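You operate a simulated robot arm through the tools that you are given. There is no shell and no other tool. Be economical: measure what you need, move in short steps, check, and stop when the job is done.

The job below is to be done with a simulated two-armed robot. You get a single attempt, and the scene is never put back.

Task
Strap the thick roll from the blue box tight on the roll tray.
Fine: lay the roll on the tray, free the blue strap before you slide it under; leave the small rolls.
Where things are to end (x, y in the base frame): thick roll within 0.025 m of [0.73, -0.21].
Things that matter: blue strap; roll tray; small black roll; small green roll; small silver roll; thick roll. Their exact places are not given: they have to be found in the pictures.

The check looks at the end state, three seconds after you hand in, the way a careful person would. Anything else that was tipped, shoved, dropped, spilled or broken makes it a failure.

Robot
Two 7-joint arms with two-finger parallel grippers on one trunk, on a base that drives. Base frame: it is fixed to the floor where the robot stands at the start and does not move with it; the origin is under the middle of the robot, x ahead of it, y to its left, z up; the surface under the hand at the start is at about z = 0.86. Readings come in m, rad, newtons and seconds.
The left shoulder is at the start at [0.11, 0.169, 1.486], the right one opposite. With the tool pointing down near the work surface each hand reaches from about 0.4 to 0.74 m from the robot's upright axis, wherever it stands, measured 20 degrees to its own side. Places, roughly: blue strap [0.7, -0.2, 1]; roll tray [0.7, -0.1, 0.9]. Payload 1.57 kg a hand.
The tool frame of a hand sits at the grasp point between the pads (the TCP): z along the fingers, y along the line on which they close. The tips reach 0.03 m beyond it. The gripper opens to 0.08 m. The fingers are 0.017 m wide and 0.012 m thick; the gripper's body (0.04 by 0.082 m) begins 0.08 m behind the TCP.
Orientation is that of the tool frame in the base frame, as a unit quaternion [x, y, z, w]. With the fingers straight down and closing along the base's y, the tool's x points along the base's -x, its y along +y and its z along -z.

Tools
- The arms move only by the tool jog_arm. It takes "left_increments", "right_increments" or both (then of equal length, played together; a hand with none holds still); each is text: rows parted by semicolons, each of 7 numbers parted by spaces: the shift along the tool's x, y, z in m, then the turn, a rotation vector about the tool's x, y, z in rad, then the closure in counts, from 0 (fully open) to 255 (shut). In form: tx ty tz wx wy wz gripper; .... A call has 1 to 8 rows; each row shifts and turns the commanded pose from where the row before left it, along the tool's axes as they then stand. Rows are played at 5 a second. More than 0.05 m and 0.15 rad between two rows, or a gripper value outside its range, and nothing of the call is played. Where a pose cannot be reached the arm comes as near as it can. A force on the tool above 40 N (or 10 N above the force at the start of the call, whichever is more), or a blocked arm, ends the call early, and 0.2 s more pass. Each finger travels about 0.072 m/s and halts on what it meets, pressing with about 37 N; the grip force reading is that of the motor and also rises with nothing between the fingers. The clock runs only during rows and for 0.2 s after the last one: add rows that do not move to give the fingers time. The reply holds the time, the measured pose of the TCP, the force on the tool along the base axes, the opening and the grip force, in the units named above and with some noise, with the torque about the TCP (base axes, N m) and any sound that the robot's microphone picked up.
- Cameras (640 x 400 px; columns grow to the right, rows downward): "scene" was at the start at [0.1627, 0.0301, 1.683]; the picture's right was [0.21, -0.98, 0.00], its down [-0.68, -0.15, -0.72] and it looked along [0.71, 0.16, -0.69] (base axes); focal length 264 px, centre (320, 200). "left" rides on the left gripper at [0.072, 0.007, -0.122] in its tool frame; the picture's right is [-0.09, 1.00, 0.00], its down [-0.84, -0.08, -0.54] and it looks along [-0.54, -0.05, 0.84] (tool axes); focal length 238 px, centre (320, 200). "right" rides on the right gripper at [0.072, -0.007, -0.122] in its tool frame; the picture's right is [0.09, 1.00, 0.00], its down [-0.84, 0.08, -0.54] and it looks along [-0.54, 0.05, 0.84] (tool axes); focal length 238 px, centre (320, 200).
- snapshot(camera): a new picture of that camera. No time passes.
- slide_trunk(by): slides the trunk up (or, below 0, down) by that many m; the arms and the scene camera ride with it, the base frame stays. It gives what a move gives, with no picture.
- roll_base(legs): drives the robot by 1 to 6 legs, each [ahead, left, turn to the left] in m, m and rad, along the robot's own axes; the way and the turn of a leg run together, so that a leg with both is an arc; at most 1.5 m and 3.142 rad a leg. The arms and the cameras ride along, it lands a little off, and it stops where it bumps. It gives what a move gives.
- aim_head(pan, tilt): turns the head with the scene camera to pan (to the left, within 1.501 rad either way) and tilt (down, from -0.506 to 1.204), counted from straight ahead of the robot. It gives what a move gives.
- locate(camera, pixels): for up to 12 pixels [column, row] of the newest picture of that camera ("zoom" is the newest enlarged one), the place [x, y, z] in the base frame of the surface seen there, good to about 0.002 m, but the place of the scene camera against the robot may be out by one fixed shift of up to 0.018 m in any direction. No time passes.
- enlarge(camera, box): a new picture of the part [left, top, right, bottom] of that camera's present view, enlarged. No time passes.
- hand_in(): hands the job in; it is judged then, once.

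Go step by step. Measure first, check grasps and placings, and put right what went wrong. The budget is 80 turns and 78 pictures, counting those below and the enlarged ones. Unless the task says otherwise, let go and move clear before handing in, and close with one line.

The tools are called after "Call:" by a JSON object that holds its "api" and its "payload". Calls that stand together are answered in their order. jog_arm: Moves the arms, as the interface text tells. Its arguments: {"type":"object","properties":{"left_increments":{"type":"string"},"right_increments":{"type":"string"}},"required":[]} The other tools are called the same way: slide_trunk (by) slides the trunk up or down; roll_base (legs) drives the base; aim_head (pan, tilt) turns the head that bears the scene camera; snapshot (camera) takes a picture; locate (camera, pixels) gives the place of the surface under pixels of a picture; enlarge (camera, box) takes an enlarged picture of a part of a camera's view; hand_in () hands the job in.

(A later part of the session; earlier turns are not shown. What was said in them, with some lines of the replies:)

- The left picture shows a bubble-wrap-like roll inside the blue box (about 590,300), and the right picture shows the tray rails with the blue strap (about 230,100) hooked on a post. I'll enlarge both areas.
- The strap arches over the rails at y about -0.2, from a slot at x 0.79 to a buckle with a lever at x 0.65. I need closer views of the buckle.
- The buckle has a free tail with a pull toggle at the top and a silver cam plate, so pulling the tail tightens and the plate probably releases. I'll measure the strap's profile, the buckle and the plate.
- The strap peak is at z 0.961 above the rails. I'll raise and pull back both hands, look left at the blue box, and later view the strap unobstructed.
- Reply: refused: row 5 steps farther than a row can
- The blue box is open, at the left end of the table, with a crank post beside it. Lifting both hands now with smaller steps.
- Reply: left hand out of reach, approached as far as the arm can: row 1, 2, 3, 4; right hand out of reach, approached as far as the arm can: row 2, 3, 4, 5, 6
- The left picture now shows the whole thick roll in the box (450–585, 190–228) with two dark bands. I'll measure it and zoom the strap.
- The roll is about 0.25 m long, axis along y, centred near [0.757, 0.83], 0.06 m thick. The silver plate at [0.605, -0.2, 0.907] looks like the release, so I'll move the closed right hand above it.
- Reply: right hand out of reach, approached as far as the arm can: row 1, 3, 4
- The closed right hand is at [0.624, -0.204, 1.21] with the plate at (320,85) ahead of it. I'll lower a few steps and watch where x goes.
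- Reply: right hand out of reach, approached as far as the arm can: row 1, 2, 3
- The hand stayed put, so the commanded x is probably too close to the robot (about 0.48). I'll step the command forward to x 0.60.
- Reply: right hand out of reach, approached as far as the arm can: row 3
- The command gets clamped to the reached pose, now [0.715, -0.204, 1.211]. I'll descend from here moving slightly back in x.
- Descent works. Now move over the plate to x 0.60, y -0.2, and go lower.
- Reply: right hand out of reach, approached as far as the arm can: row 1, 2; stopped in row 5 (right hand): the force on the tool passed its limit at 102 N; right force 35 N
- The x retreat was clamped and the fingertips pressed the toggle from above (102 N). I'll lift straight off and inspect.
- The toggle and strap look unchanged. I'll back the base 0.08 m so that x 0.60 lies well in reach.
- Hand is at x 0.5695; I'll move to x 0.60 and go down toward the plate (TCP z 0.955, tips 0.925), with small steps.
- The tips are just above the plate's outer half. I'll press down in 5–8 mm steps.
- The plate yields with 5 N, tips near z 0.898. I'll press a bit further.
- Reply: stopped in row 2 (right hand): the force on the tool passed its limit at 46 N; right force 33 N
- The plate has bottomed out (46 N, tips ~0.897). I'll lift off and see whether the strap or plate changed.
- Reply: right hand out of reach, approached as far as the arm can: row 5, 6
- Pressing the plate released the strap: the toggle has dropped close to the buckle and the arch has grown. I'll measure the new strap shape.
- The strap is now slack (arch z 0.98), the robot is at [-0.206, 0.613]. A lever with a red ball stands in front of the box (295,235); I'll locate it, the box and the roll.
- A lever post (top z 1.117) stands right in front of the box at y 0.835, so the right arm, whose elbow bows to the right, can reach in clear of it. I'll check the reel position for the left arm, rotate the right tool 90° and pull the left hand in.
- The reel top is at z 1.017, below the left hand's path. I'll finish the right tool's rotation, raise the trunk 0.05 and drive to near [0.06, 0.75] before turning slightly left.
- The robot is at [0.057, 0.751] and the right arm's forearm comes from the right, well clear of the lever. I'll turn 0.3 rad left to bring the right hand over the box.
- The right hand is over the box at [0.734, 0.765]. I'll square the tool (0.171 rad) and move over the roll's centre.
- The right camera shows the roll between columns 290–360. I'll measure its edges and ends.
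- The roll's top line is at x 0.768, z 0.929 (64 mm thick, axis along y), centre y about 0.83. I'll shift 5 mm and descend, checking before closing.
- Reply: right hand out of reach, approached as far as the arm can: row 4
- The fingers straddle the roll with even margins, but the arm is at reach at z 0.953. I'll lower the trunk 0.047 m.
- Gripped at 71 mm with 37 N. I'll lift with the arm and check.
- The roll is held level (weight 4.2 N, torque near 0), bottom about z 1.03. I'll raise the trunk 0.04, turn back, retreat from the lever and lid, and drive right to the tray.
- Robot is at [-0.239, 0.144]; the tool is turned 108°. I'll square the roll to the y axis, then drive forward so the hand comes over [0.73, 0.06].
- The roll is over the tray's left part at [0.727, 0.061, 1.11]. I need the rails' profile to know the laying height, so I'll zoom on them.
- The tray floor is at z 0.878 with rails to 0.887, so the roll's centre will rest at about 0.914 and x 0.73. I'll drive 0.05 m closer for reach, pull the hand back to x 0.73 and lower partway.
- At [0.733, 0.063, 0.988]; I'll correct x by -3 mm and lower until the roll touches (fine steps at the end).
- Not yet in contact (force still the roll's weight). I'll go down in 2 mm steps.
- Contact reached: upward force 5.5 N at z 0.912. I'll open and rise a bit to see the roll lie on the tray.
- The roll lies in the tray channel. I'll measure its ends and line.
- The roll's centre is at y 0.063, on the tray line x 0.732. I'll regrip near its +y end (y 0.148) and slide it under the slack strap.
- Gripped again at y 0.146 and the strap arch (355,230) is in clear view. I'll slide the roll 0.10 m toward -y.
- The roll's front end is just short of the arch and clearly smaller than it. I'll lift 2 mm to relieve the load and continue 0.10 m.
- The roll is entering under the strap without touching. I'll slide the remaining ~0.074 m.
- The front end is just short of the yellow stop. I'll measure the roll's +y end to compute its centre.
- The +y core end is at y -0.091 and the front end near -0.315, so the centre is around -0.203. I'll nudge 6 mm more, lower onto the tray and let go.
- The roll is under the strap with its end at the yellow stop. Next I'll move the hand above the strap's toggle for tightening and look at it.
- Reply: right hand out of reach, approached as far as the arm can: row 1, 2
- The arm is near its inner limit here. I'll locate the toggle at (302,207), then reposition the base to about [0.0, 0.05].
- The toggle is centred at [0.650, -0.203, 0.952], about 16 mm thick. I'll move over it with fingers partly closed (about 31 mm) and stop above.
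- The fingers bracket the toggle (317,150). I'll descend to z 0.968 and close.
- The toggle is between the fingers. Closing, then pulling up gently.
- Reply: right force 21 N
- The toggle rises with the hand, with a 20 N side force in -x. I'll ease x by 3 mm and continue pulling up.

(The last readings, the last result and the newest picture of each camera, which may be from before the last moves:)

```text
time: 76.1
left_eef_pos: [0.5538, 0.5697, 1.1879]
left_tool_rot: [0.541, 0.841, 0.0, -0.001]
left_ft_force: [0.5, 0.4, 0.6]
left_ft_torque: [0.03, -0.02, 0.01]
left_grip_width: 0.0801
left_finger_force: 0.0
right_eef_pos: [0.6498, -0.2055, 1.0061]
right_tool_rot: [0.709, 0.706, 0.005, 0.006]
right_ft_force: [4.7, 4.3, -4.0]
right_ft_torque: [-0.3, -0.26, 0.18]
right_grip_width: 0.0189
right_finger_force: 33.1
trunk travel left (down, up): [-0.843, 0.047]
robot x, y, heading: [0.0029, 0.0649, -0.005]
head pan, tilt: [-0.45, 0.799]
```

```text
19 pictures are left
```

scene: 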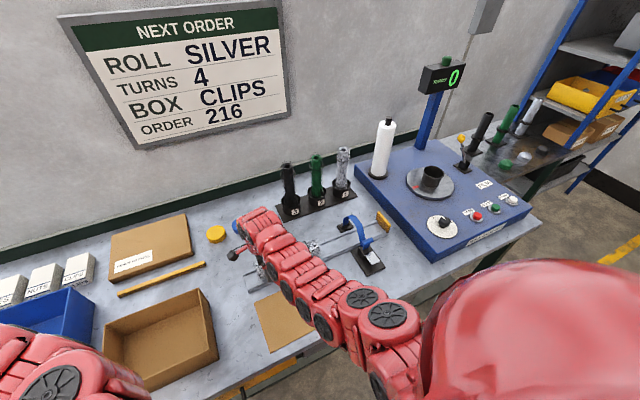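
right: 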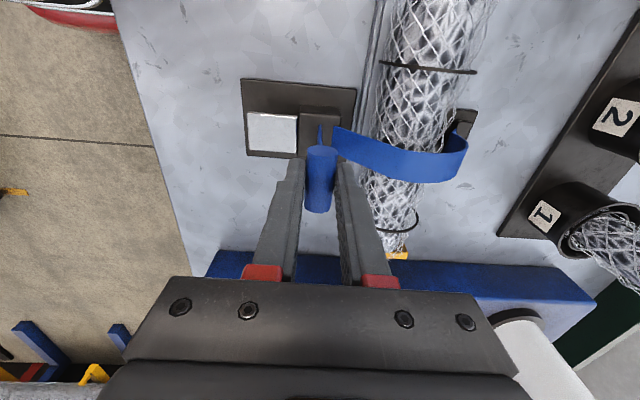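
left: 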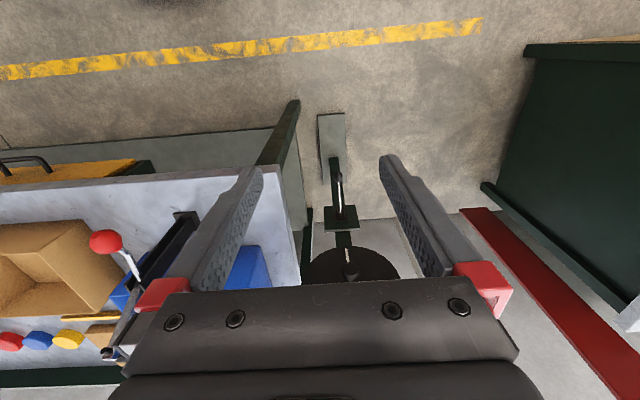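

The arch is shrinking around the roll with low force. Continuing to pull until the force rises.

Call:
{"api": "jog_arm", "payload": {"right_increments": "0 0 -0.008 0 0 0 255; 0 0 -0.008 0 0 0 255; 0 0 -0.006 0 0 0 255; 0 0 0 0 0 0 255"}}

Call:
{"api": "snapshot", "payload": {"camera": "right"}}

```text
time: 77.1
left_eef_pos: [0.5538, 0.5698, 1.1887]
left_tool_rot: [0.542, 0.841, 0.0, -0.002]
left_ft_force: [-0.5, -0.4, 0.0]
left_ft_torque: [-0.02, -0.01, 0.02]
left_grip_width: 0.0801
left_finger_force: 0.0
right_eef_pos: [0.6503, -0.2061, 1.0266]
right_tool_rot: [0.709, 0.705, 0.004, 0.005]
right_ft_force: [5.4, 0.3, -4.7]
right_ft_torque: [-0.02, -0.03, 0.09]
right_grip_width: 0.0187
right_finger_force: 33.1
trunk travel left (down, up): [-0.843, 0.047]
robot x, y, heading: [0.001, 0.068, -0.003]
head pan, tilt: [-0.45, 0.799]
```

```text
18 pictures are left
```

right: 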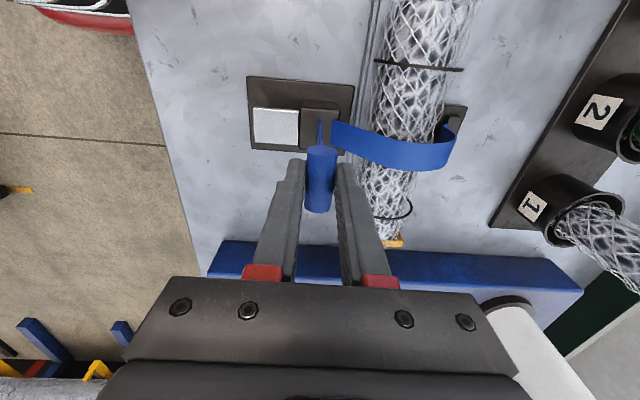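

Call:
{"api": "jog_arm", "payload": {"right_increments": "0 0 -0.008 0 0 0 255; 0 0 -0.008 0 0 0 255; 0 0 -0.008 0 0 0 255; 0 0 -0.006 0 0 0 255; 0 0 0 0 0 0 255"}}

Call:
{"api": "snapshot", "payload": {"camera": "right"}}

```text
time: 78.3
left_eef_pos: [0.5556, 0.569, 1.187]
left_tool_rot: [0.541, 0.841, 0.0, -0.002]
left_ft_force: [0.2, 0.4, -0.1]
left_ft_torque: [-0.01, 0.03, -0.02]
left_grip_width: 0.0799
left_finger_force: 0.0
right_eef_pos: [0.6496, -0.2058, 1.0558]
right_tool_rot: [0.708, 0.706, 0.004, 0.006]
right_ft_force: [10.4, 0.2, -7.2]
right_ft_torque: [-0.25, -0.17, 0.09]
right_grip_width: 0.0187
right_finger_force: 32.5
trunk travel left (down, up): [-0.843, 0.047]
robot x, y, heading: [0.0022, 0.0679, 0.001]
head pan, tilt: [-0.45, 0.799]
```

```text
17 pictures are left
```

right: 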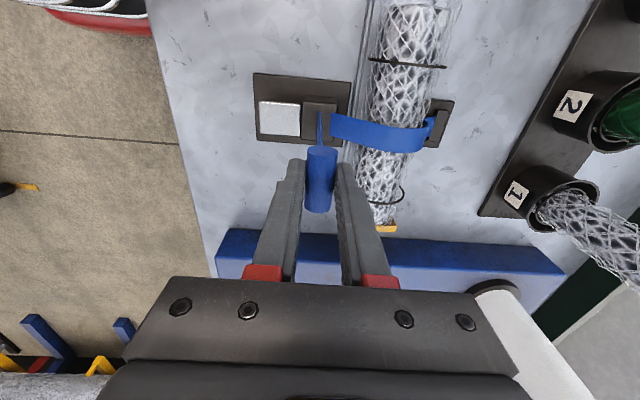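

The strap now hugs the roll more closely; force still mild. Continue in 6 mm steps.

Call:
{"api": "jog_arm", "payload": {"right_increments": "0 0.001 -0.006 0 0 0 255; 0 0 -0.006 0 0 0 255; 0 0 -0.006 0 0 0 255; 0 0 -0.005 0 0 0 255; 0 0 0 0 0 0 255"}}

Call:
{"api": "snapshot", "payload": {"camera": "right"}}

```text
time: 79.4
left_eef_pos: [0.5567, 0.5685, 1.1866]
left_tool_rot: [0.541, 0.841, -0.001, -0.002]
left_ft_force: [-0.1, -1.3, 0.2]
left_ft_torque: [0.03, -0.02, 0.03]
left_grip_width: 0.08
left_finger_force: 0.1
right_eef_pos: [0.6496, -0.2049, 1.0738]
right_tool_rot: [0.708, 0.706, 0.001, -0.001]
right_ft_force: [9.2, -0.6, -25.4]
right_ft_torque: [-0.64, -0.25, 0.09]
right_grip_width: 0.0186
right_finger_force: 33.0
trunk travel left (down, up): [-0.843, 0.047]
robot x, y, heading: [0.0029, 0.0649, 0.0]
head pan, tilt: [-0.45, 0.799]
stopped in row 5 (right hand): the force on the tool passed its limit at 43 N (the readings are from after the stop); the commanded pose is now the measured one
```

```text
16 pictures are left
```

right: 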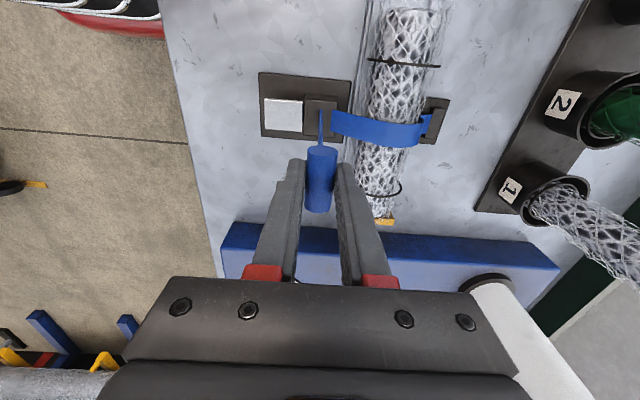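

The pull force rose sharply to 43 N, so the strap is taut on the roll. I'll let go and back away, then verify.

Call:
{"api": "jog_arm", "payload": {"right_increments": "0 0 0 0 0 0 200; 0 0 0 0 0 0 120; 0 0 0 0 0 0 120; 0 0 -0.03 0 0 0 120; 0 0 -0.03 0 0 0 120; 0 0 0 0 0 0 120"}}

Call:
{"api": "snapshot", "payload": {"camera": "right"}}

Call:
{"api": "enlarge", "payload": {"camera": "right", "box": [240, 0, 480, 220]}}

```text
time: 80.8
left_eef_pos: [0.5537, 0.5683, 1.1886]
left_tool_rot: [0.541, 0.841, 0.001, -0.001]
left_ft_force: [0.1, -0.2, 0.2]
left_ft_torque: [-0.03, 0.01, 0.0]
left_grip_width: 0.0801
left_finger_force: 0.0
right_eef_pos: [0.646, -0.2062, 1.1377]
right_tool_rot: [0.708, 0.706, 0.002, 0.001]
right_ft_force: [-0.6, 0.3, 0.0]
right_ft_torque: [0.02, -0.01, 0.01]
right_grip_width: 0.0423
right_finger_force: 0.1
trunk travel left (down, up): [-0.843, 0.047]
robot x, y, heading: [0.0032, 0.0659, -0.002]
head pan, tilt: [-0.45, 0.799]
```

```text
15 pictures are left
```

right: 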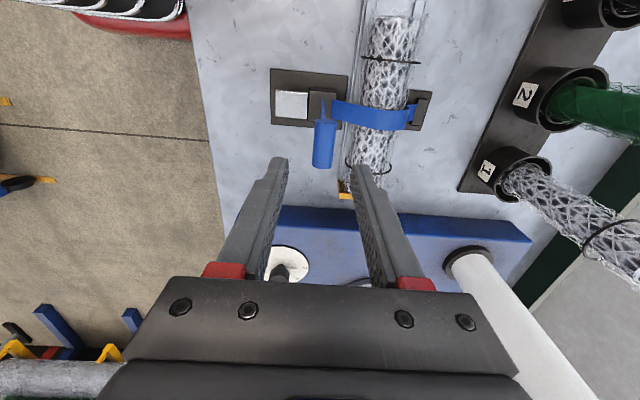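

```text
1.82 times, centred on (360, 110) of right
```

zoom: 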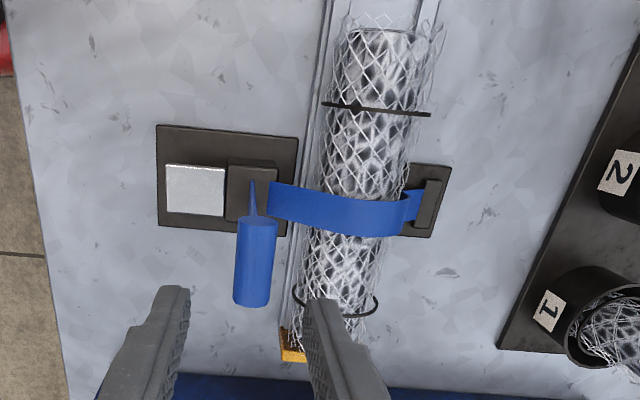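

The toggle stays up and the strap lies on the roll. I'll check the strap's height over the roll and the roll's ends.

Call:
{"api": "locate", "payload": {"camera": "zoom", "pixels": [[290, 205], [320, 212], [350, 217], [380, 215], [405, 208], [385, 35], [375, 80], [368, 150], [340, 270], [325, 335], [255, 260], [290, 352]]}}

```text
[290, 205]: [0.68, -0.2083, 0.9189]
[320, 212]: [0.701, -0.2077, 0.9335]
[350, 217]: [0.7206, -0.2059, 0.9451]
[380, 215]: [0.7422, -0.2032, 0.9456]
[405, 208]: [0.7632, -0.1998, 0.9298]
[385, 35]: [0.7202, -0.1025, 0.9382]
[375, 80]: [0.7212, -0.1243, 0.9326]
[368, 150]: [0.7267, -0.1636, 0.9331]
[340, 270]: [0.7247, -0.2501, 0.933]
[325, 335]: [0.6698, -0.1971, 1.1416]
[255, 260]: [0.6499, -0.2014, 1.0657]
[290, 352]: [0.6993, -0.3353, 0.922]
```

The strap peak is at z 0.946, about 8 mm above the core but near the mesh surface. I'll move the hand clear sideways and view it from the scene camera.

Call:
{"api": "jog_arm", "payload": {"right_increments": "-0.05 0 0 0 0 0 120; -0.05 0 0 0 0 0 120; -0.05 0 0 0 0 0 120; -0.04 0 0 0 0 0 120; 0 0 0 0 0 0 120"}}

Call:
{"api": "aim_head", "payload": {"pan": -0.3, "tilt": 0.8}}

Call:
{"api": "snapshot", "payload": {"camera": "scene"}}

Call:
{"api": "snapshot", "payload": {"camera": "right"}}

```text
time: 82.0
left_eef_pos: [0.5513, 0.5695, 1.1899]
left_tool_rot: [0.542, 0.84, 0.0, 0.0]
left_ft_force: [1.0, 1.2, -0.6]
left_ft_torque: [-0.02, -0.02, 0.01]
left_grip_width: 0.0801
left_finger_force: 0.0
right_eef_pos: [0.6441, -0.3956, 1.1368]
right_tool_rot: [0.708, 0.707, 0.0, 0.001]
right_ft_force: [-0.3, 1.3, 0.7]
right_ft_torque: [-0.01, 0.01, 0.03]
right_grip_width: 0.0421
right_finger_force: 0.0
trunk travel left (down, up): [-0.843, 0.047]
robot x, y, heading: [0.0011, 0.0646, -0.005]
head pan, tilt: [-0.45, 0.799]
```

```text
time: 82.7
left_eef_pos: [0.5532, 0.5693, 1.189]
left_tool_rot: [0.541, 0.841, 0.0, 0.0]
left_ft_force: [-0.2, -0.3, -0.6]
left_ft_torque: [-0.01, 0.02, -0.05]
left_grip_width: 0.0798
left_finger_force: 0.1
right_eef_pos: [0.6448, -0.3965, 1.1368]
right_tool_rot: [0.708, 0.706, 0.001, 0.002]
right_ft_force: [-0.7, -0.5, 0.9]
right_ft_torque: [-0.02, -0.01, 0.03]
right_grip_width: 0.0425
right_finger_force: 0.2
trunk travel left (down, up): [-0.843, 0.047]
robot x, y, heading: [0.0034, 0.0648, 0.0]
head pan, tilt: [-0.3, 0.799]
```

```text
13 pictures are left
```

scene: 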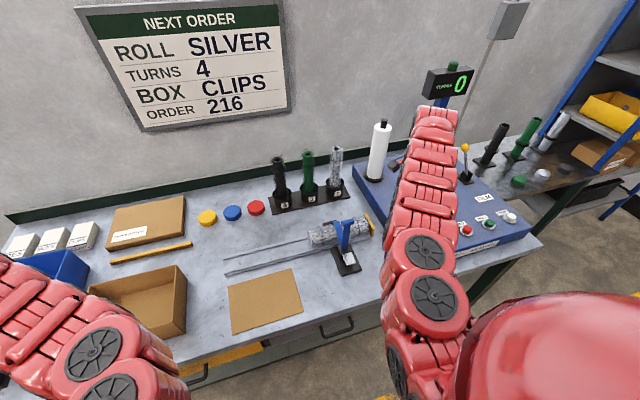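

```text
12 pictures are left
```

right: 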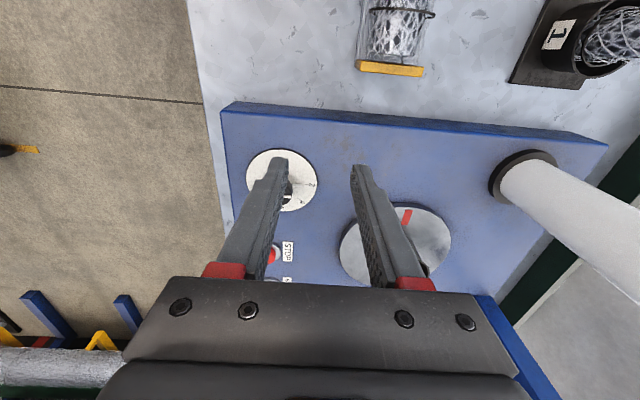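

Call:
{"api": "enlarge", "payload": {"camera": "scene", "box": [300, 205, 390, 280]}}

Call:
{"api": "locate", "payload": {"camera": "zoom", "pixels": [[75, 190], [100, 215], [200, 160], [290, 150], [400, 105], [450, 130], [70, 205], [440, 90], [300, 100]]}}

```text
5.33 times, centred on (345, 242) of scene
```

zoom: 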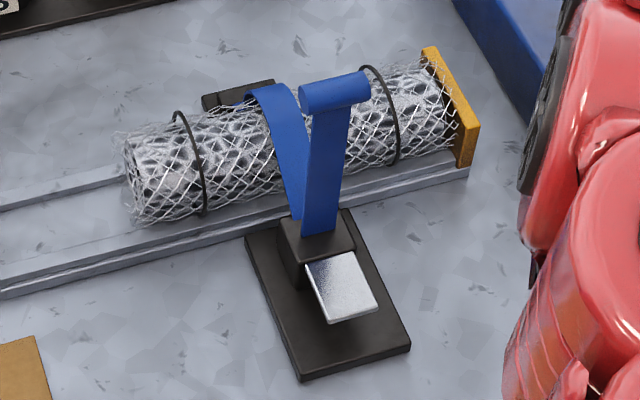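

```text
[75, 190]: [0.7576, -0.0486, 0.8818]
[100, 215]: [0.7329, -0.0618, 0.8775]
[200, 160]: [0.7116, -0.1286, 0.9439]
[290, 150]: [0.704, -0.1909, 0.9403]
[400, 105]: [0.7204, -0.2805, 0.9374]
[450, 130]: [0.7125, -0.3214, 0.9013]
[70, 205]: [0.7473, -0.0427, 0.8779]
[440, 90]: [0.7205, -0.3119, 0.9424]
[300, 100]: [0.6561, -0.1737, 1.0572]
```

The last pictures show the roll against the yellow stop, centre about [0.727, -0.21]. The strap is taut over it, the toggle is held up, and the small rolls are untouched and upright (280–335,180). Both hands are clear, so I'm handing in.

Call:
{"api": "hand_in", "payload": {}}

```text
The job is handed in.
```

The thick roll is on the tray at about [0.727, -0.21], held by the blue strap, and I've handed the job in. I freed the strap first, slid the roll under it, then pulled it tight to 43 N. The small rolls were left alone.
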